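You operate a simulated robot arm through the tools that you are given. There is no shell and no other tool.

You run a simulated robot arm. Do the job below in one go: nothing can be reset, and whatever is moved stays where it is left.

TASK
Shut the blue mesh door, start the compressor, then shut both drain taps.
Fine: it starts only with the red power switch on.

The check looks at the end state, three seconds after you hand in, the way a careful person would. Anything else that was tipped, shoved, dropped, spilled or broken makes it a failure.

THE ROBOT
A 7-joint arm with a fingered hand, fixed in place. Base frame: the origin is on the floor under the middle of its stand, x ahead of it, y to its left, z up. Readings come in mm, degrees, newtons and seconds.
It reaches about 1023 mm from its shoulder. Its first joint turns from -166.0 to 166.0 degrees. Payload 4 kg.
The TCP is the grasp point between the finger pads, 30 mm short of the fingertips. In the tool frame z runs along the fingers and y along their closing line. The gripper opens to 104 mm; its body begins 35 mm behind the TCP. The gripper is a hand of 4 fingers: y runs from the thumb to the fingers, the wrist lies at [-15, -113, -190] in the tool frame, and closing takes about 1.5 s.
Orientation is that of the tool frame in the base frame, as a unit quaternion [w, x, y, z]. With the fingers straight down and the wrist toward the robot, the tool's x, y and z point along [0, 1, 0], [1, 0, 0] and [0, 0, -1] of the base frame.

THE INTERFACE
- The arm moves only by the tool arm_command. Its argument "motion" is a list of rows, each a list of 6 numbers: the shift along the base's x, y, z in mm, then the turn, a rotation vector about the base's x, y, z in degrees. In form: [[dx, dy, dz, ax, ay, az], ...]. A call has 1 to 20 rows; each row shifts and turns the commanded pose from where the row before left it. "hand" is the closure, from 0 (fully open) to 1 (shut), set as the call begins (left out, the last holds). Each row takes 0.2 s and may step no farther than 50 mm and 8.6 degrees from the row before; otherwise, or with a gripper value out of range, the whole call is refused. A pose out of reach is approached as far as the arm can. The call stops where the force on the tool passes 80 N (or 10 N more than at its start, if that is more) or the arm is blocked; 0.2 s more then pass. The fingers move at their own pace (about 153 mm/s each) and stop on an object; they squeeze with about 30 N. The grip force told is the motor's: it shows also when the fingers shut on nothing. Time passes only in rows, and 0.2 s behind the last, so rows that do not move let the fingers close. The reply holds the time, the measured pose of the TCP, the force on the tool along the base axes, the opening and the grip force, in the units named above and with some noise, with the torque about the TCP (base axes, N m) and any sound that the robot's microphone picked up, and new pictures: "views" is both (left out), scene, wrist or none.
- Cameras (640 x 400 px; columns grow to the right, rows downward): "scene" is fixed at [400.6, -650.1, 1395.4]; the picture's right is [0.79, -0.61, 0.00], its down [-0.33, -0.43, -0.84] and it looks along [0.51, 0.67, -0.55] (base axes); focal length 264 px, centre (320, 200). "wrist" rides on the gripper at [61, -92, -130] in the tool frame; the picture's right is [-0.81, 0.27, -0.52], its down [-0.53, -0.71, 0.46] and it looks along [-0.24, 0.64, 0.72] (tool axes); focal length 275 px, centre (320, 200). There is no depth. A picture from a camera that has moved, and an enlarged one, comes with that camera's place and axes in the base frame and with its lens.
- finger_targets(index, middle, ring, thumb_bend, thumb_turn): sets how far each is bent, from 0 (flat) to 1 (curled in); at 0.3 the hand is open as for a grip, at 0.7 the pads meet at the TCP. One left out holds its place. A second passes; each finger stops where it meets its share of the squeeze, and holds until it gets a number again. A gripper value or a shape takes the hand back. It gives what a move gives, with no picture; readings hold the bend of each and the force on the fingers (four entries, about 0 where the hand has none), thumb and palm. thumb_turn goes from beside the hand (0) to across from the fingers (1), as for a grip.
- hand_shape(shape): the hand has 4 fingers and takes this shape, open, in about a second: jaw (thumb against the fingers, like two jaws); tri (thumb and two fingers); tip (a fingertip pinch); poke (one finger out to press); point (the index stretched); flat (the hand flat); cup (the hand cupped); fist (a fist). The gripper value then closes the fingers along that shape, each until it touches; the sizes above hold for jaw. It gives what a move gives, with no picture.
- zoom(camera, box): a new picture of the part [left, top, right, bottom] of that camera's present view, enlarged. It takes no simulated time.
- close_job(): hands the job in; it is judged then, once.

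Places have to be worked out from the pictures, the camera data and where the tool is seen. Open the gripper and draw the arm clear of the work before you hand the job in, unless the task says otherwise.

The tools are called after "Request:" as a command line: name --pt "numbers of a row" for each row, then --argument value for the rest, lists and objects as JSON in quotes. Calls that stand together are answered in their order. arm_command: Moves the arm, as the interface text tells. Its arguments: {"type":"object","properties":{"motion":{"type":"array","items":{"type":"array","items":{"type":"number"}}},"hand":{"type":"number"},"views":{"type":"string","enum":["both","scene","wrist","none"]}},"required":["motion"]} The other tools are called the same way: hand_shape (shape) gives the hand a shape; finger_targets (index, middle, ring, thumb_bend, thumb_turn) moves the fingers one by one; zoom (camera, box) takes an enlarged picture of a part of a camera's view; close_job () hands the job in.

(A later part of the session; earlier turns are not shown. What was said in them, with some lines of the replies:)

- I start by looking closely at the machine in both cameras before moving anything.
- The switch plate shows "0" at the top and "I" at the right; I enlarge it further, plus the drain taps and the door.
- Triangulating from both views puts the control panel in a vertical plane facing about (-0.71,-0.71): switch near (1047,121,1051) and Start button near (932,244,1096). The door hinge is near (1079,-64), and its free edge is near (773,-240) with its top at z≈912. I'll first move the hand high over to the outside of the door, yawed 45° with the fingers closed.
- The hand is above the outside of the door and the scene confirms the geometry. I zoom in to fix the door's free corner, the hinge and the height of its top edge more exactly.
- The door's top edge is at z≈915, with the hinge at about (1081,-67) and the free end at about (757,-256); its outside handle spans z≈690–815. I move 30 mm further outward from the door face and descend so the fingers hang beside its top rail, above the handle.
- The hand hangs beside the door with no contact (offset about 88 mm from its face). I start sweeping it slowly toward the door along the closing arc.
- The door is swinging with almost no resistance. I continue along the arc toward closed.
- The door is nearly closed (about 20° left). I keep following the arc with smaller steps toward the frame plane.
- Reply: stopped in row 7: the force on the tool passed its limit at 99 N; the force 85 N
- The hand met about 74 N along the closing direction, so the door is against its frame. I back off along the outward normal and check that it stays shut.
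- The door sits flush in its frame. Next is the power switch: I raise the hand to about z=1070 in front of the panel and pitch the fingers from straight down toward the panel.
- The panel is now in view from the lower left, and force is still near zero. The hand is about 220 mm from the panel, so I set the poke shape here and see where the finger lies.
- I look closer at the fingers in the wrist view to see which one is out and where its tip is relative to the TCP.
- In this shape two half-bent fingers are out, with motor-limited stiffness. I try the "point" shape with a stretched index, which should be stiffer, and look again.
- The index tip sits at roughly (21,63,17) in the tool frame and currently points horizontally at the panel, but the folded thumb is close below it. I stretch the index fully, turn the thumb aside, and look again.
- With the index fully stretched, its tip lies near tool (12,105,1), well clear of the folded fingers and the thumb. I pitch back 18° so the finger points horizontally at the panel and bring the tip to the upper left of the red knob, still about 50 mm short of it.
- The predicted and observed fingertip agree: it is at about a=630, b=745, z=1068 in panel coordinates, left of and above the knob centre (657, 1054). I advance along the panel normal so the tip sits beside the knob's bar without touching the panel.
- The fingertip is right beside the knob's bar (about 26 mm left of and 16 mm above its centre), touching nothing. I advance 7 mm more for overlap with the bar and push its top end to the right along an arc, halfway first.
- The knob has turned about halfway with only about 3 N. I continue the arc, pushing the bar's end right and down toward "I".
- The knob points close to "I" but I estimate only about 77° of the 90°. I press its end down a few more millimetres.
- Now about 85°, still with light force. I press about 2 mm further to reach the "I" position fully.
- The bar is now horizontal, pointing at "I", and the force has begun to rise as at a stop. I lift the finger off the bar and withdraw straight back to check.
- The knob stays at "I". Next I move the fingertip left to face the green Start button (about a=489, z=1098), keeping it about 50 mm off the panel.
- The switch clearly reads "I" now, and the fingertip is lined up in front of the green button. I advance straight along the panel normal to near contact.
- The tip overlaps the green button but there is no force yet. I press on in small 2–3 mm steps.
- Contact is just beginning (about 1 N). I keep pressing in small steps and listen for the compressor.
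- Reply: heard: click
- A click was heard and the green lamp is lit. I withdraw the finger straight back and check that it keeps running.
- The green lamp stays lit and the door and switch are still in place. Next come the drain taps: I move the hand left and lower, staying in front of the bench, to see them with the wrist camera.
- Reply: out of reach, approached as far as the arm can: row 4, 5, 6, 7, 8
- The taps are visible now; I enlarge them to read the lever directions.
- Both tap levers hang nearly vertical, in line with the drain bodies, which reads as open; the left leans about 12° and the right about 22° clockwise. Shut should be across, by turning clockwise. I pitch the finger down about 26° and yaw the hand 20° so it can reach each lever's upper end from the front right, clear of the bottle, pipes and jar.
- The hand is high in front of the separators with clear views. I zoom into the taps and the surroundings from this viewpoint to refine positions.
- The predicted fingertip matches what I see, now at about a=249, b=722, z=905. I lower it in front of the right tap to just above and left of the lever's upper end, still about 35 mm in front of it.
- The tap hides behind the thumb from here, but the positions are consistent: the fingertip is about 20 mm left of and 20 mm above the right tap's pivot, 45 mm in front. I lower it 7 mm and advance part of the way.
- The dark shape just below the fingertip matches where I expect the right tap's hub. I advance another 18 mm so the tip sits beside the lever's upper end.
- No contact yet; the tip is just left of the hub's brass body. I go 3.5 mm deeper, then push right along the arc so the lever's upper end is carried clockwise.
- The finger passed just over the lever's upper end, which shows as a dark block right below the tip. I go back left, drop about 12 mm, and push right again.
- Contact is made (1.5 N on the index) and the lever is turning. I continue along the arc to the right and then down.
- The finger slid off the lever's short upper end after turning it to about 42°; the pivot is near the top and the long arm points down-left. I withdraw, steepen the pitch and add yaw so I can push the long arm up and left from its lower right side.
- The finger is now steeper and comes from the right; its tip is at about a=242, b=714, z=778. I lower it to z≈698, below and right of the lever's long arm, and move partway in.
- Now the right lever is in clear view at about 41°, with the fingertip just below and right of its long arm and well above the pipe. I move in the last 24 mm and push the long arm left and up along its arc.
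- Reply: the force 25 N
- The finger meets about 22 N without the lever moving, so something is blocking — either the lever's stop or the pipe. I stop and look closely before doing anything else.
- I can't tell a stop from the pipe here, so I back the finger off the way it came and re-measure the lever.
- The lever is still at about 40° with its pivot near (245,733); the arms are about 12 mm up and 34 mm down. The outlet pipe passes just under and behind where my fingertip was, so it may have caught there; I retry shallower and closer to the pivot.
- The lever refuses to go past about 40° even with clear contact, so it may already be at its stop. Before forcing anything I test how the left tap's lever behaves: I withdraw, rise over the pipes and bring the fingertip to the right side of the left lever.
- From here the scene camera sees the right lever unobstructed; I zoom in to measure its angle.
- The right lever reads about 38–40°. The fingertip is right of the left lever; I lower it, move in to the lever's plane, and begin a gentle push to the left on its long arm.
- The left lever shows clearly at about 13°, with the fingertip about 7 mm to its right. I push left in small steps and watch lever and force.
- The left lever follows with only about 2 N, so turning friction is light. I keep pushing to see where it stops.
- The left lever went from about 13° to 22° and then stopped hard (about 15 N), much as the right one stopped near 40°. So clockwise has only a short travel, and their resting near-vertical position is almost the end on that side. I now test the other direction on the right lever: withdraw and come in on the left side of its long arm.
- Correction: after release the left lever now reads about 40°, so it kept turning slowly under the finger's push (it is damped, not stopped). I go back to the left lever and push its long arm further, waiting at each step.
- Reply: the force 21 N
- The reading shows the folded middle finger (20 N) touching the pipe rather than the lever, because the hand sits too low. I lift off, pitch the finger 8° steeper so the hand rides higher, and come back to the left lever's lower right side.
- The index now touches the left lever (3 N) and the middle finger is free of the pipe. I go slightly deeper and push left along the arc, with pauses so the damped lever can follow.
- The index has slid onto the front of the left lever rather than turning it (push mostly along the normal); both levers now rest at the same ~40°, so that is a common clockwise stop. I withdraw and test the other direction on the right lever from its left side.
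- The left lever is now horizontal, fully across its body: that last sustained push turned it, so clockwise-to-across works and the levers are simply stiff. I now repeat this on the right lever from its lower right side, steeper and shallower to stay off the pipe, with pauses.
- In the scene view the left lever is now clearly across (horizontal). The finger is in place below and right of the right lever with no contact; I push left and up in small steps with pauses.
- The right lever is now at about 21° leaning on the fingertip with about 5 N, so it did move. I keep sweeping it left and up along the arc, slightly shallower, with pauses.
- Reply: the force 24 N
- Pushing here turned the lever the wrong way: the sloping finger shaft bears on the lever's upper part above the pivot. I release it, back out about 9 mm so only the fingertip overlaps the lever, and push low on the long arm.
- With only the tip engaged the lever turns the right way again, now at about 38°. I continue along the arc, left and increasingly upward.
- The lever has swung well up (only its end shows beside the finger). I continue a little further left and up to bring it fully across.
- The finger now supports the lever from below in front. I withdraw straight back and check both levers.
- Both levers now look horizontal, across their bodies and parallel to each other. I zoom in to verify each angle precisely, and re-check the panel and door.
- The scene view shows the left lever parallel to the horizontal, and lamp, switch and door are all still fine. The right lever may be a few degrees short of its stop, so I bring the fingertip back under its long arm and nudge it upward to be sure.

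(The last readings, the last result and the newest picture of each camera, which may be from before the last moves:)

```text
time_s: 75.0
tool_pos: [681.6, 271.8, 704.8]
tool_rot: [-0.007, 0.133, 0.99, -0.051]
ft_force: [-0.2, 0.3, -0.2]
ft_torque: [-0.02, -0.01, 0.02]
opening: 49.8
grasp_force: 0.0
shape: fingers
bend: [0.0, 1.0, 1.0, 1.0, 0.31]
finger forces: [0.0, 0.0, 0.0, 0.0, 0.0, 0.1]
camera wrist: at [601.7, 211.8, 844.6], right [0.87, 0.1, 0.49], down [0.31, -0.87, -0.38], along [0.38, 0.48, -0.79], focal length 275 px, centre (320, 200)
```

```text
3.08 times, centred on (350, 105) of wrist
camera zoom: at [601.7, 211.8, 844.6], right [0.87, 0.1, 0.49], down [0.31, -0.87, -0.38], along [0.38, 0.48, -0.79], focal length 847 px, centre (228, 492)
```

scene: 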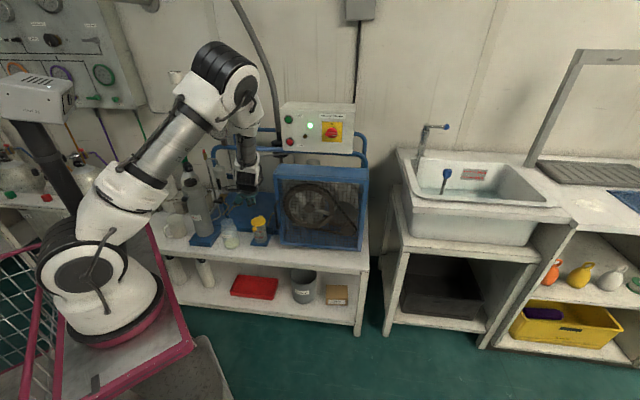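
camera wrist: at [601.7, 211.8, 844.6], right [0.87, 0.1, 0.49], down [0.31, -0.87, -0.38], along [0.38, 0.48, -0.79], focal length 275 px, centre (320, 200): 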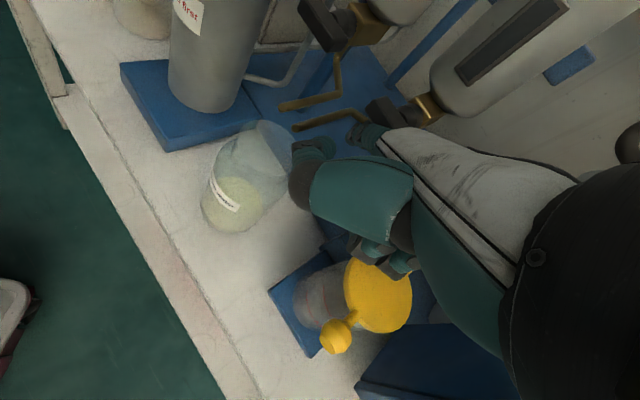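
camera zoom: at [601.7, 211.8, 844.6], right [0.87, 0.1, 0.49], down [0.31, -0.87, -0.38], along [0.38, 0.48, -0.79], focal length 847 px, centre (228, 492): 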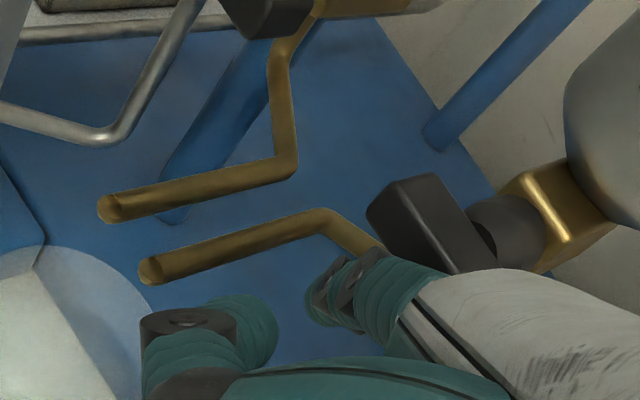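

The fingertip sits just below the right lever's long arm with no contact. I ease in 3 mm and lift slowly.

Request:
arm_command --pt "1.2 3.8 3 0 0 0" --pt "0 0 4 0 0 0" --pt "0 0 3 0 0 0" --pt "0 0 3 0 0 0" --pt "0 0 0 0 0 0" --pt "0 0 0 0 0 0" --views "wrist"

Request:
zoom --camera "wrist" --box '[270, 40, 430, 170]'

```text
time_s: 76.4
tool_pos: [682.8, 275.3, 718.9]
tool_rot: [-0.008, 0.132, 0.99, -0.052]
ft_force: [-7.1, -7.9, -7.9]
ft_torque: [-0.56, 0.03, 0.48]
opening: 44.6
grasp_force: 5.7
shape: fingers
bend: [0.05, 1.0, 1.0, 1.0, 0.31]
finger forces: [12.3, 0.0, 0.0, 0.1, 0.0, 0.0]
camera wrist: at [602.4, 215.4, 857.8], right [0.87, 0.1, 0.48], down [0.31, -0.87, -0.38], along [0.38, 0.48, -0.79], focal length 275 px, centre (320, 200)
```

wrist: 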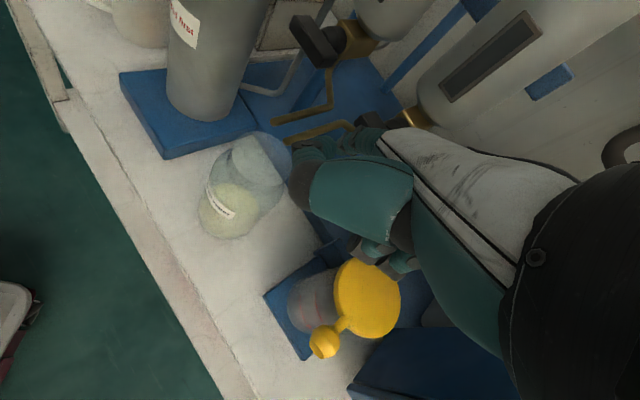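

```text
3.08 times, centred on (350, 105) of wrist
camera zoom: at [602.4, 215.4, 857.8], right [0.87, 0.1, 0.48], down [0.31, -0.87, -0.38], along [0.38, 0.48, -0.79], focal length 847 px, centre (228, 492)
```

zoom: 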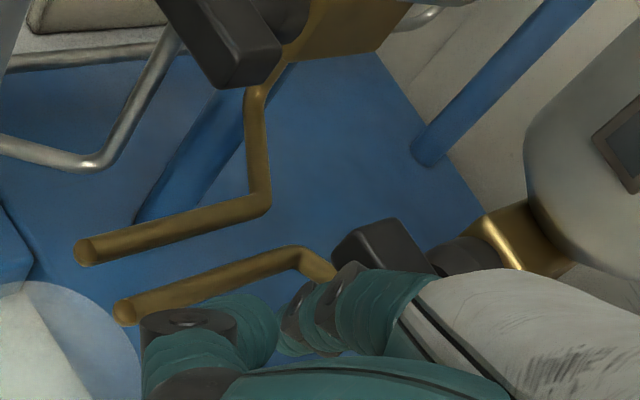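

Lifting meets a firm 8 N without giving, so the right lever is at its stop. I withdraw back and up, clear of everything, and check again.

Request:
arm_command --pt "-0.5 -0.5 -3 0 0 0" --pt "-12 -12 0 0 0 0" --pt "-14 -14 5 0 0 0" --pt "-10 -18 20 0 0 0" --pt "20 -20 30 0 0 0" --pt "25 -25 30 0 0 0" --pt "0 0 0 0 0 0" --views "both"

Request:
zoom --camera "wrist" --box '[240, 10, 380, 150]'

Request:
zoom --camera "scene" --box '[200, 160, 280, 230]'

```text
time_s: 78.0
tool_pos: [688.0, 184.5, 798.8]
tool_rot: [-0.008, 0.133, 0.99, -0.051]
ft_force: [-0.1, -0.4, -0.4]
ft_torque: [-0.01, 0.0, 0.03]
opening: 49.9
grasp_force: 0.0
shape: fingers
bend: [0.0, 1.0, 1.0, 1.0, 0.31]
finger forces: [0.0, 0.1, 0.0, 0.0, 0.0, 0.0]
camera wrist: at [609.3, 125.8, 939.5], right [0.87, 0.1, 0.49], down [0.31, -0.87, -0.38], along [0.38, 0.48, -0.79], focal length 275 px, centre (320, 200)
```

scene: 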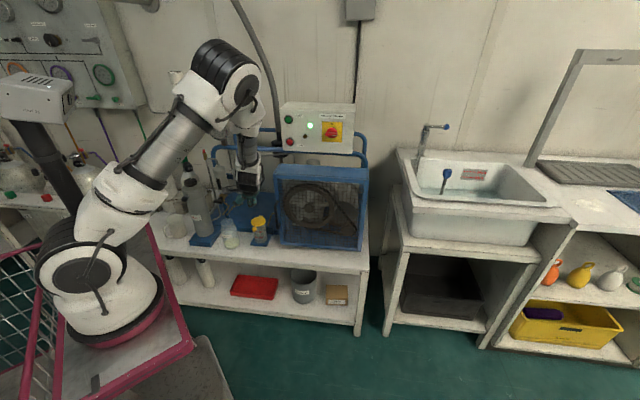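
wrist: 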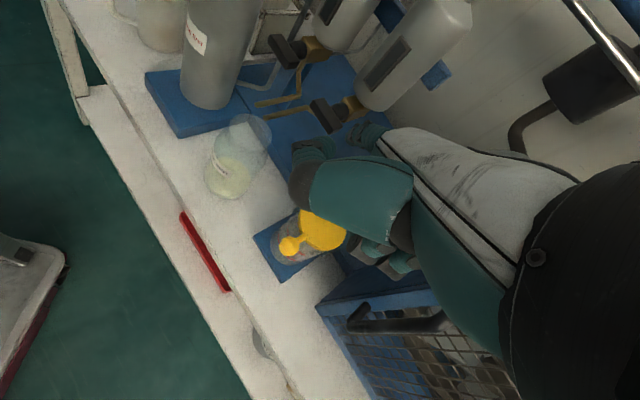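

```text
2.86 times, centred on (310, 80) of wrist
camera zoom: at [609.3, 125.8, 939.5], right [0.87, 0.1, 0.49], down [0.31, -0.87, -0.38], along [0.38, 0.48, -0.79], focal length 786 px, centre (349, 543)
```

zoom: 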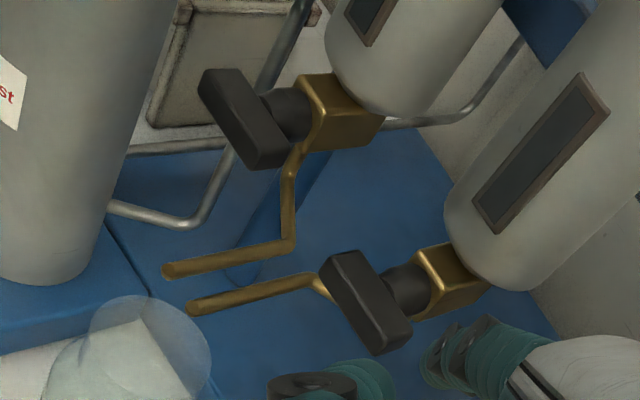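

```text
5.71 times, centred on (240, 195) of scene
camera zoom: at [400.6, -650.1, 1395.4], right [0.79, -0.61, 0.0], down [-0.33, -0.43, -0.84], along [0.51, 0.67, -0.55], focal length 1510 px, centre (777, 229)
```

zoom: 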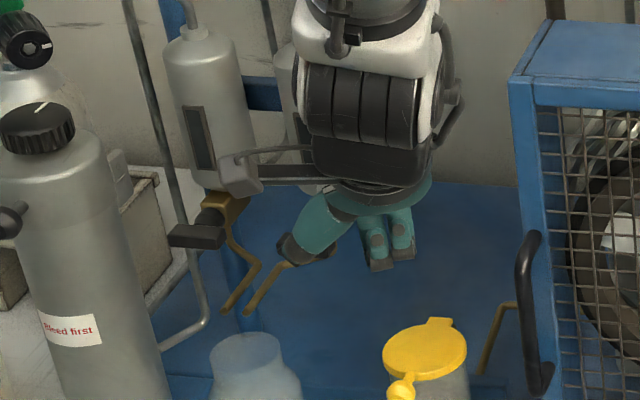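

Both levers are now parallel and across, and jar, cup and bottle stand where they were. I raise the hand away from the bench, then open it.

Request:
arm_command --pt "-8 -12 40 0 0 0" --pt "-8 -12 40 0 0 0" --pt "-8 -12 40 0 0 0" --pt "-8 -12 40 0 0 0" --pt "-8 -12 40 0 0 0" --pt "-8 -12 40 0 0 0" --pt "-8 -12 40 0 0 0" --pt "-8 -12 40 0 0 0" --pt "0 0 0 0 0 0" --views "both"

Request:
hand_shape --shape "jaw"

Request:
zoom --camera "scene" --box '[180, 90, 370, 260]'

```text
time_s: 80.0
tool_pos: [630.7, 90.2, 1122.3]
tool_rot: [-0.008, 0.133, 0.99, -0.051]
ft_force: [-0.2, 0.0, 0.5]
ft_torque: [0.0, -0.04, 0.01]
opening: 49.7
grasp_force: 0.0
shape: fingers
bend: [0.0, 1.0, 1.0, 1.0, 0.31]
finger forces: [0.1, 0.0, 0.0, 0.1, 0.1, 0.0]
camera wrist: at [549.9, 30.7, 1261.4], right [0.87, 0.1, 0.49], down [0.31, -0.87, -0.38], along [0.38, 0.48, -0.79], focal length 275 px, centre (320, 200)
```

scene: 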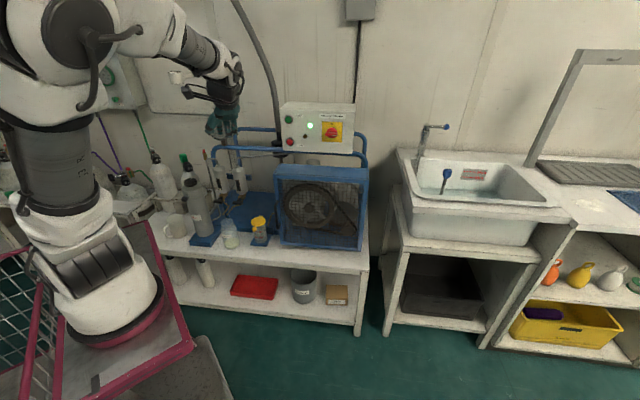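
wrist: 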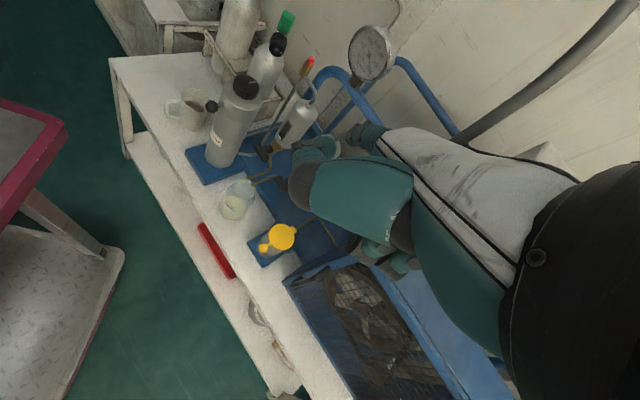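

```text
time_s: 80.9
tool_pos: [629.7, 90.5, 1121.1]
tool_rot: [-0.008, 0.132, 0.99, -0.05]
ft_force: [-0.2, 0.0, 0.2]
ft_torque: [-0.01, -0.02, 0.01]
opening: 103.8
grasp_force: 0.1
shape: jaw
bend: [0.3, 0.3, 0.3, 0.3, 0.97]
finger forces: [0.1, 0.0, 0.0, 0.1, 0.0, 0.1]
```

```text
2.35 times, centred on (275, 175) of scene
camera zoom: at [400.6, -650.1, 1395.4], right [0.79, -0.61, 0.0], down [-0.33, -0.43, -0.84], along [0.51, 0.67, -0.55], focal length 622 px, centre (426, 259)
```

zoom: 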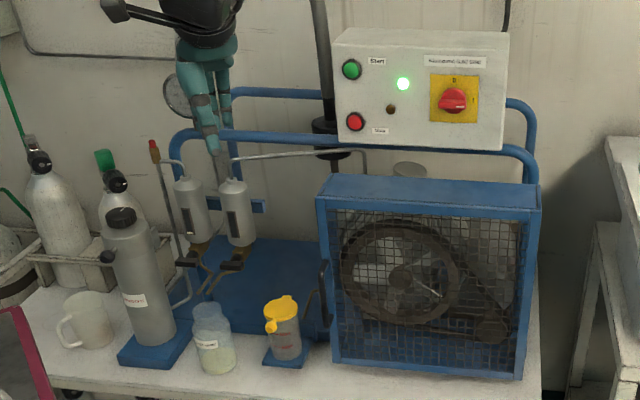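

The view is now open, so I take a close look at both taps, the switch and the door before handing in.

Request:
zoom --camera "scene" --box '[225, 175, 265, 215]'

Request:
zoom --camera "scene" --box '[275, 95, 365, 165]'

Request:
zoom --camera "scene" --box '[265, 155, 375, 260]'

```text
10.00 times, centred on (245, 195) of scene
camera zoom: at [400.6, -650.1, 1395.4], right [0.79, -0.61, 0.0], down [-0.33, -0.43, -0.84], along [0.51, 0.67, -0.55], focal length 2642 px, centre (1070, 250)
```

zoom: 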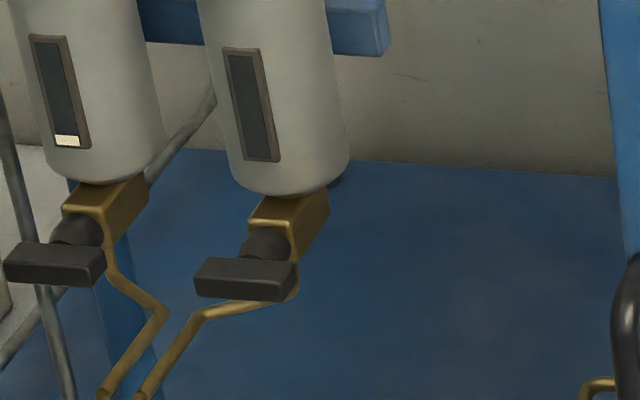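

```text
5.71 times, centred on (320, 130) of scene
camera zoom: at [400.6, -650.1, 1395.4], right [0.79, -0.61, 0.0], down [-0.33, -0.43, -0.84], along [0.51, 0.67, -0.55], focal length 1510 px, centre (320, 600)
```

zoom: 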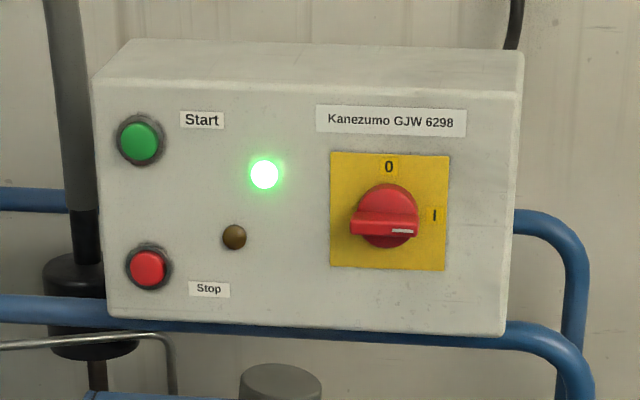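

```text
3.81 times, centred on (320, 208) of scene
camera zoom: at [400.6, -650.1, 1395.4], right [0.79, -0.61, 0.0], down [-0.33, -0.43, -0.84], along [0.51, 0.67, -0.55], focal length 1006 px, centre (320, 171)
```

zoom: 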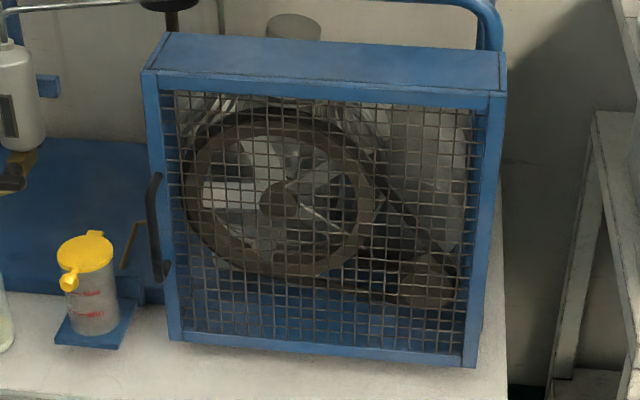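

In the left separator's sight glass a light liquid level has begun to show, which suggests that drain holds; the right one shows nothing yet. I wait a few seconds and watch whether the right sight glass also fills.

Request:
arm_command --pt "-15 -15 10 0 0 0" --pt "-15 -15 10 0 0 0" --pt "0 0 0 0 0 0" --pt "0 0 0 0 0 0" --pt "0 0 0 0 0 0" --pt "0 0 0 0 0 0" --pt "0 0 0 0 0 0" --pt "0 0 0 0 0 0" --pt "0 0 0 0 0 0" --pt "0 0 0 0 0 0" --pt "0 0 0 0 0 0" --pt "0 0 0 0 0 0" --pt "0 0 0 0 0 0" --pt "0 0 0 0 0 0" --pt "0 0 0 0 0 0" --pt "0 0 0 0 0 0" --pt "0 0 0 0 0 0" --pt "0 0 0 0 0 0" --pt "0 0 0 0 0 0" --pt "0 0 0 0 0 0" --views "scene"

Request:
zoom --camera "scene" --box '[220, 170, 265, 215]'

```text
time_s: 85.1
tool_pos: [597.5, 60.3, 1140.6]
tool_rot: [-0.008, 0.133, 0.99, -0.051]
ft_force: [0.0, -0.4, 0.1]
ft_torque: [0.01, 0.0, 0.01]
opening: 103.9
grasp_force: 0.1
shape: jaw
bend: [0.3, 0.3, 0.3, 0.3, 0.97]
finger forces: [0.0, 0.0, 0.0, 0.0, 0.1, 0.0]
```

scene: 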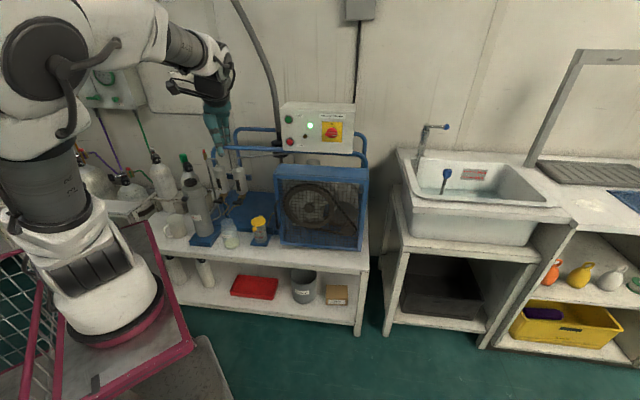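

```text
8.89 times, centred on (242, 192) of scene
camera zoom: at [400.6, -650.1, 1395.4], right [0.79, -0.61, 0.0], down [-0.33, -0.43, -0.84], along [0.51, 0.67, -0.55], focal length 2349 px, centre (1009, 267)
```

zoom: 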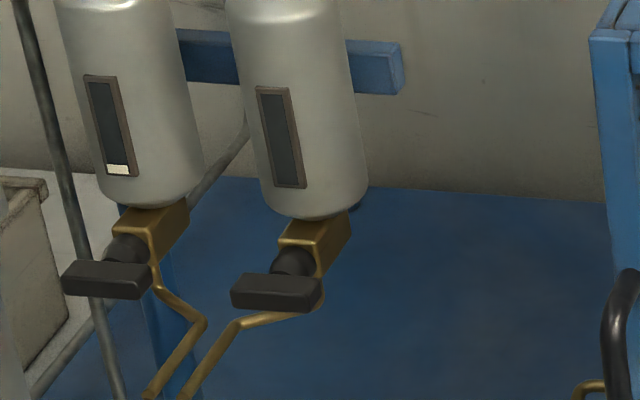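

The left level is there and the right still shows none. I wait a few more seconds to see whether either level changes.

Request:
arm_command --pt "0 0 0 0 0 0" --pt "0 0 0 0 0 0" --pt "0 0 0 0 0 0" --pt "0 0 0 0 0 0" --pt "0 0 0 0 0 0" --pt "0 0 0 0 0 0" --pt "0 0 0 0 0 0" --pt "0 0 0 0 0 0" --pt "0 0 0 0 0 0" --pt "0 0 0 0 0 0" --pt "0 0 0 0 0 0" --pt "0 0 0 0 0 0" --pt "0 0 0 0 0 0" --pt "0 0 0 0 0 0" --pt "0 0 0 0 0 0" --pt "0 0 0 0 0 0" --pt "0 0 0 0 0 0" --pt "0 0 0 0 0 0" --pt "0 0 0 0 0 0" --pt "0 0 0 0 0 0" --views "both"

Request:
zoom --camera "scene" --box '[220, 175, 255, 210]'

```text
time_s: 89.3
tool_pos: [598.0, 60.5, 1140.1]
tool_rot: [-0.008, 0.132, 0.99, -0.051]
ft_force: [-0.5, 0.0, -0.6]
ft_torque: [-0.01, -0.02, -0.01]
opening: 104.0
grasp_force: 0.1
shape: jaw
bend: [0.3, 0.3, 0.3, 0.3, 0.97]
finger forces: [0.0, 0.0, 0.1, 0.1, 0.0, 0.1]
camera wrist: at [517.9, 0.7, 1279.4], right [0.87, 0.1, 0.49], down [0.31, -0.87, -0.38], along [0.38, 0.48, -0.79], focal length 275 px, centre (320, 200)
```

scene: 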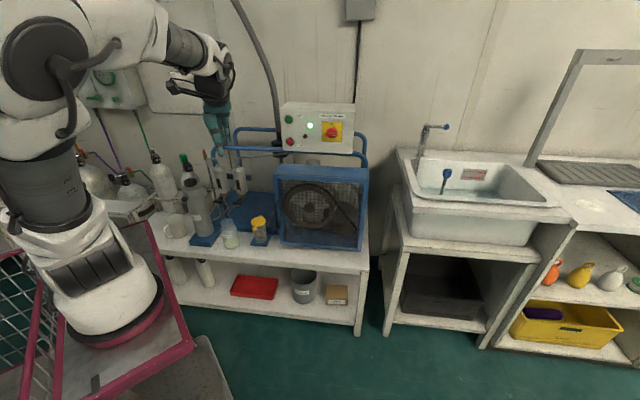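
wrist: 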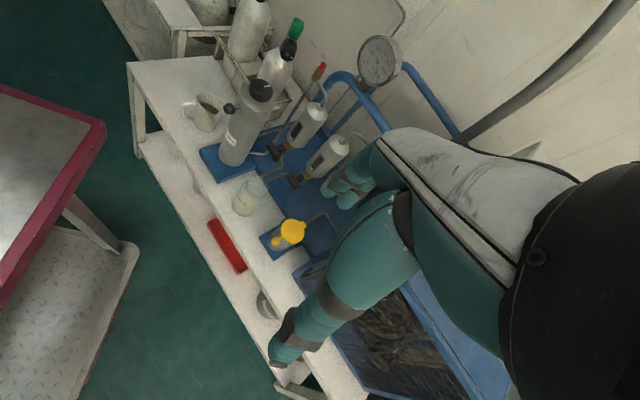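

```text
11.43 times, centred on (238, 192) of scene
camera zoom: at [400.6, -650.1, 1395.4], right [0.79, -0.61, 0.0], down [-0.33, -0.43, -0.84], along [0.51, 0.67, -0.55], focal length 3020 px, centre (1263, 286)
```

zoom: 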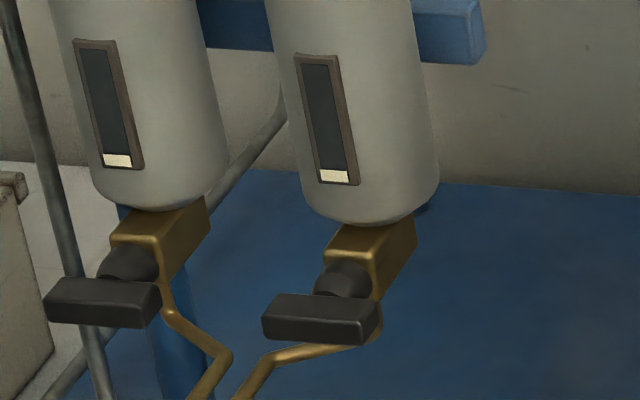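

Both sight glasses now show liquid collecting, so both drains are shut; the lamp is lit, the switch is at "I" and the door is flush. I lift the open hand a bit further clear.

Request:
arm_command --pt "-8 -3 30 0 0 0" --pt "-8 -3 30 0 0 0" --pt "-8 -3 30 0 0 0" --pt "0 0 0 0 0 0" --hand 0 --views "scene"

Request:
zoom --camera "scene" --box '[150, 90, 380, 330]'

```text
time_s: 90.3
tool_pos: [569.6, 49.9, 1231.4]
tool_rot: [-0.008, 0.133, 0.99, -0.05]
ft_force: [0.0, 0.2, 0.2]
ft_torque: [0.04, -0.01, -0.01]
opening: 103.8
grasp_force: 0.0
shape: jaw
bend: [0.3, 0.3, 0.3, 0.3, 0.97]
finger forces: [0.1, 0.0, 0.0, 0.0, 0.0, 0.1]
```

scene: 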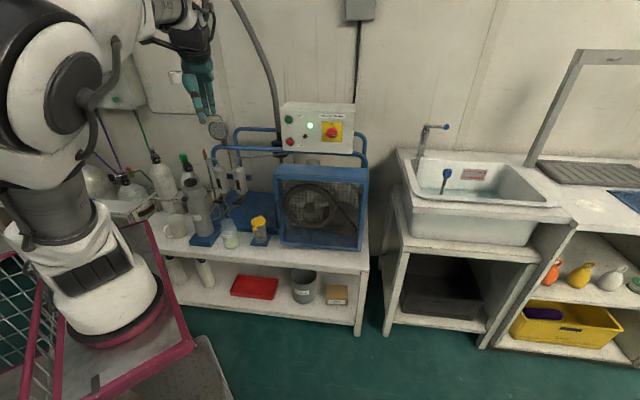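

```text
1.67 times, centred on (265, 210) of scene
camera zoom: at [400.6, -650.1, 1395.4], right [0.79, -0.61, 0.0], down [-0.33, -0.43, -0.84], along [0.51, 0.67, -0.55], focal length 440 px, centre (412, 183)
```

zoom: 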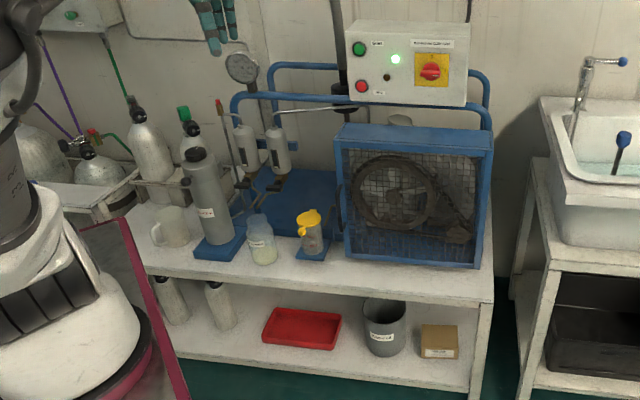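

The door is shut, the compressor is running with its lamp lit, both taps are across, nothing else has moved, and the open hand is clear. I hand the job in.

Request:
close_job

```text
The job is handed in.
```

The mesh door is shut, the compressor is running, and both drain taps are closed. I've handed the job in; no result came back with it.

- **Door:** it sits flush in its frame and stayed there after I let go.
- **Compressor:** I turned the red power switch to "I" and pressed Start. There was a click and the green lamp came on. The lamp was still lit when I handed in.
- **Drain taps:** both levers are turned clockwise until they lie across their bodies. Liquid then began to show in both sight glasses, which suggests both drains are holding.

It took several attempts to turn the tap levers. My finger slipped off more than once and turned the right lever the wrong way for a moment. At one point a folded finger pressed on an outlet pipe with about 20 N. The pipe shows no sign of having moved, and the jar, cup, bottle and other items look to be where they started.

The hand is open and clear of the bench.
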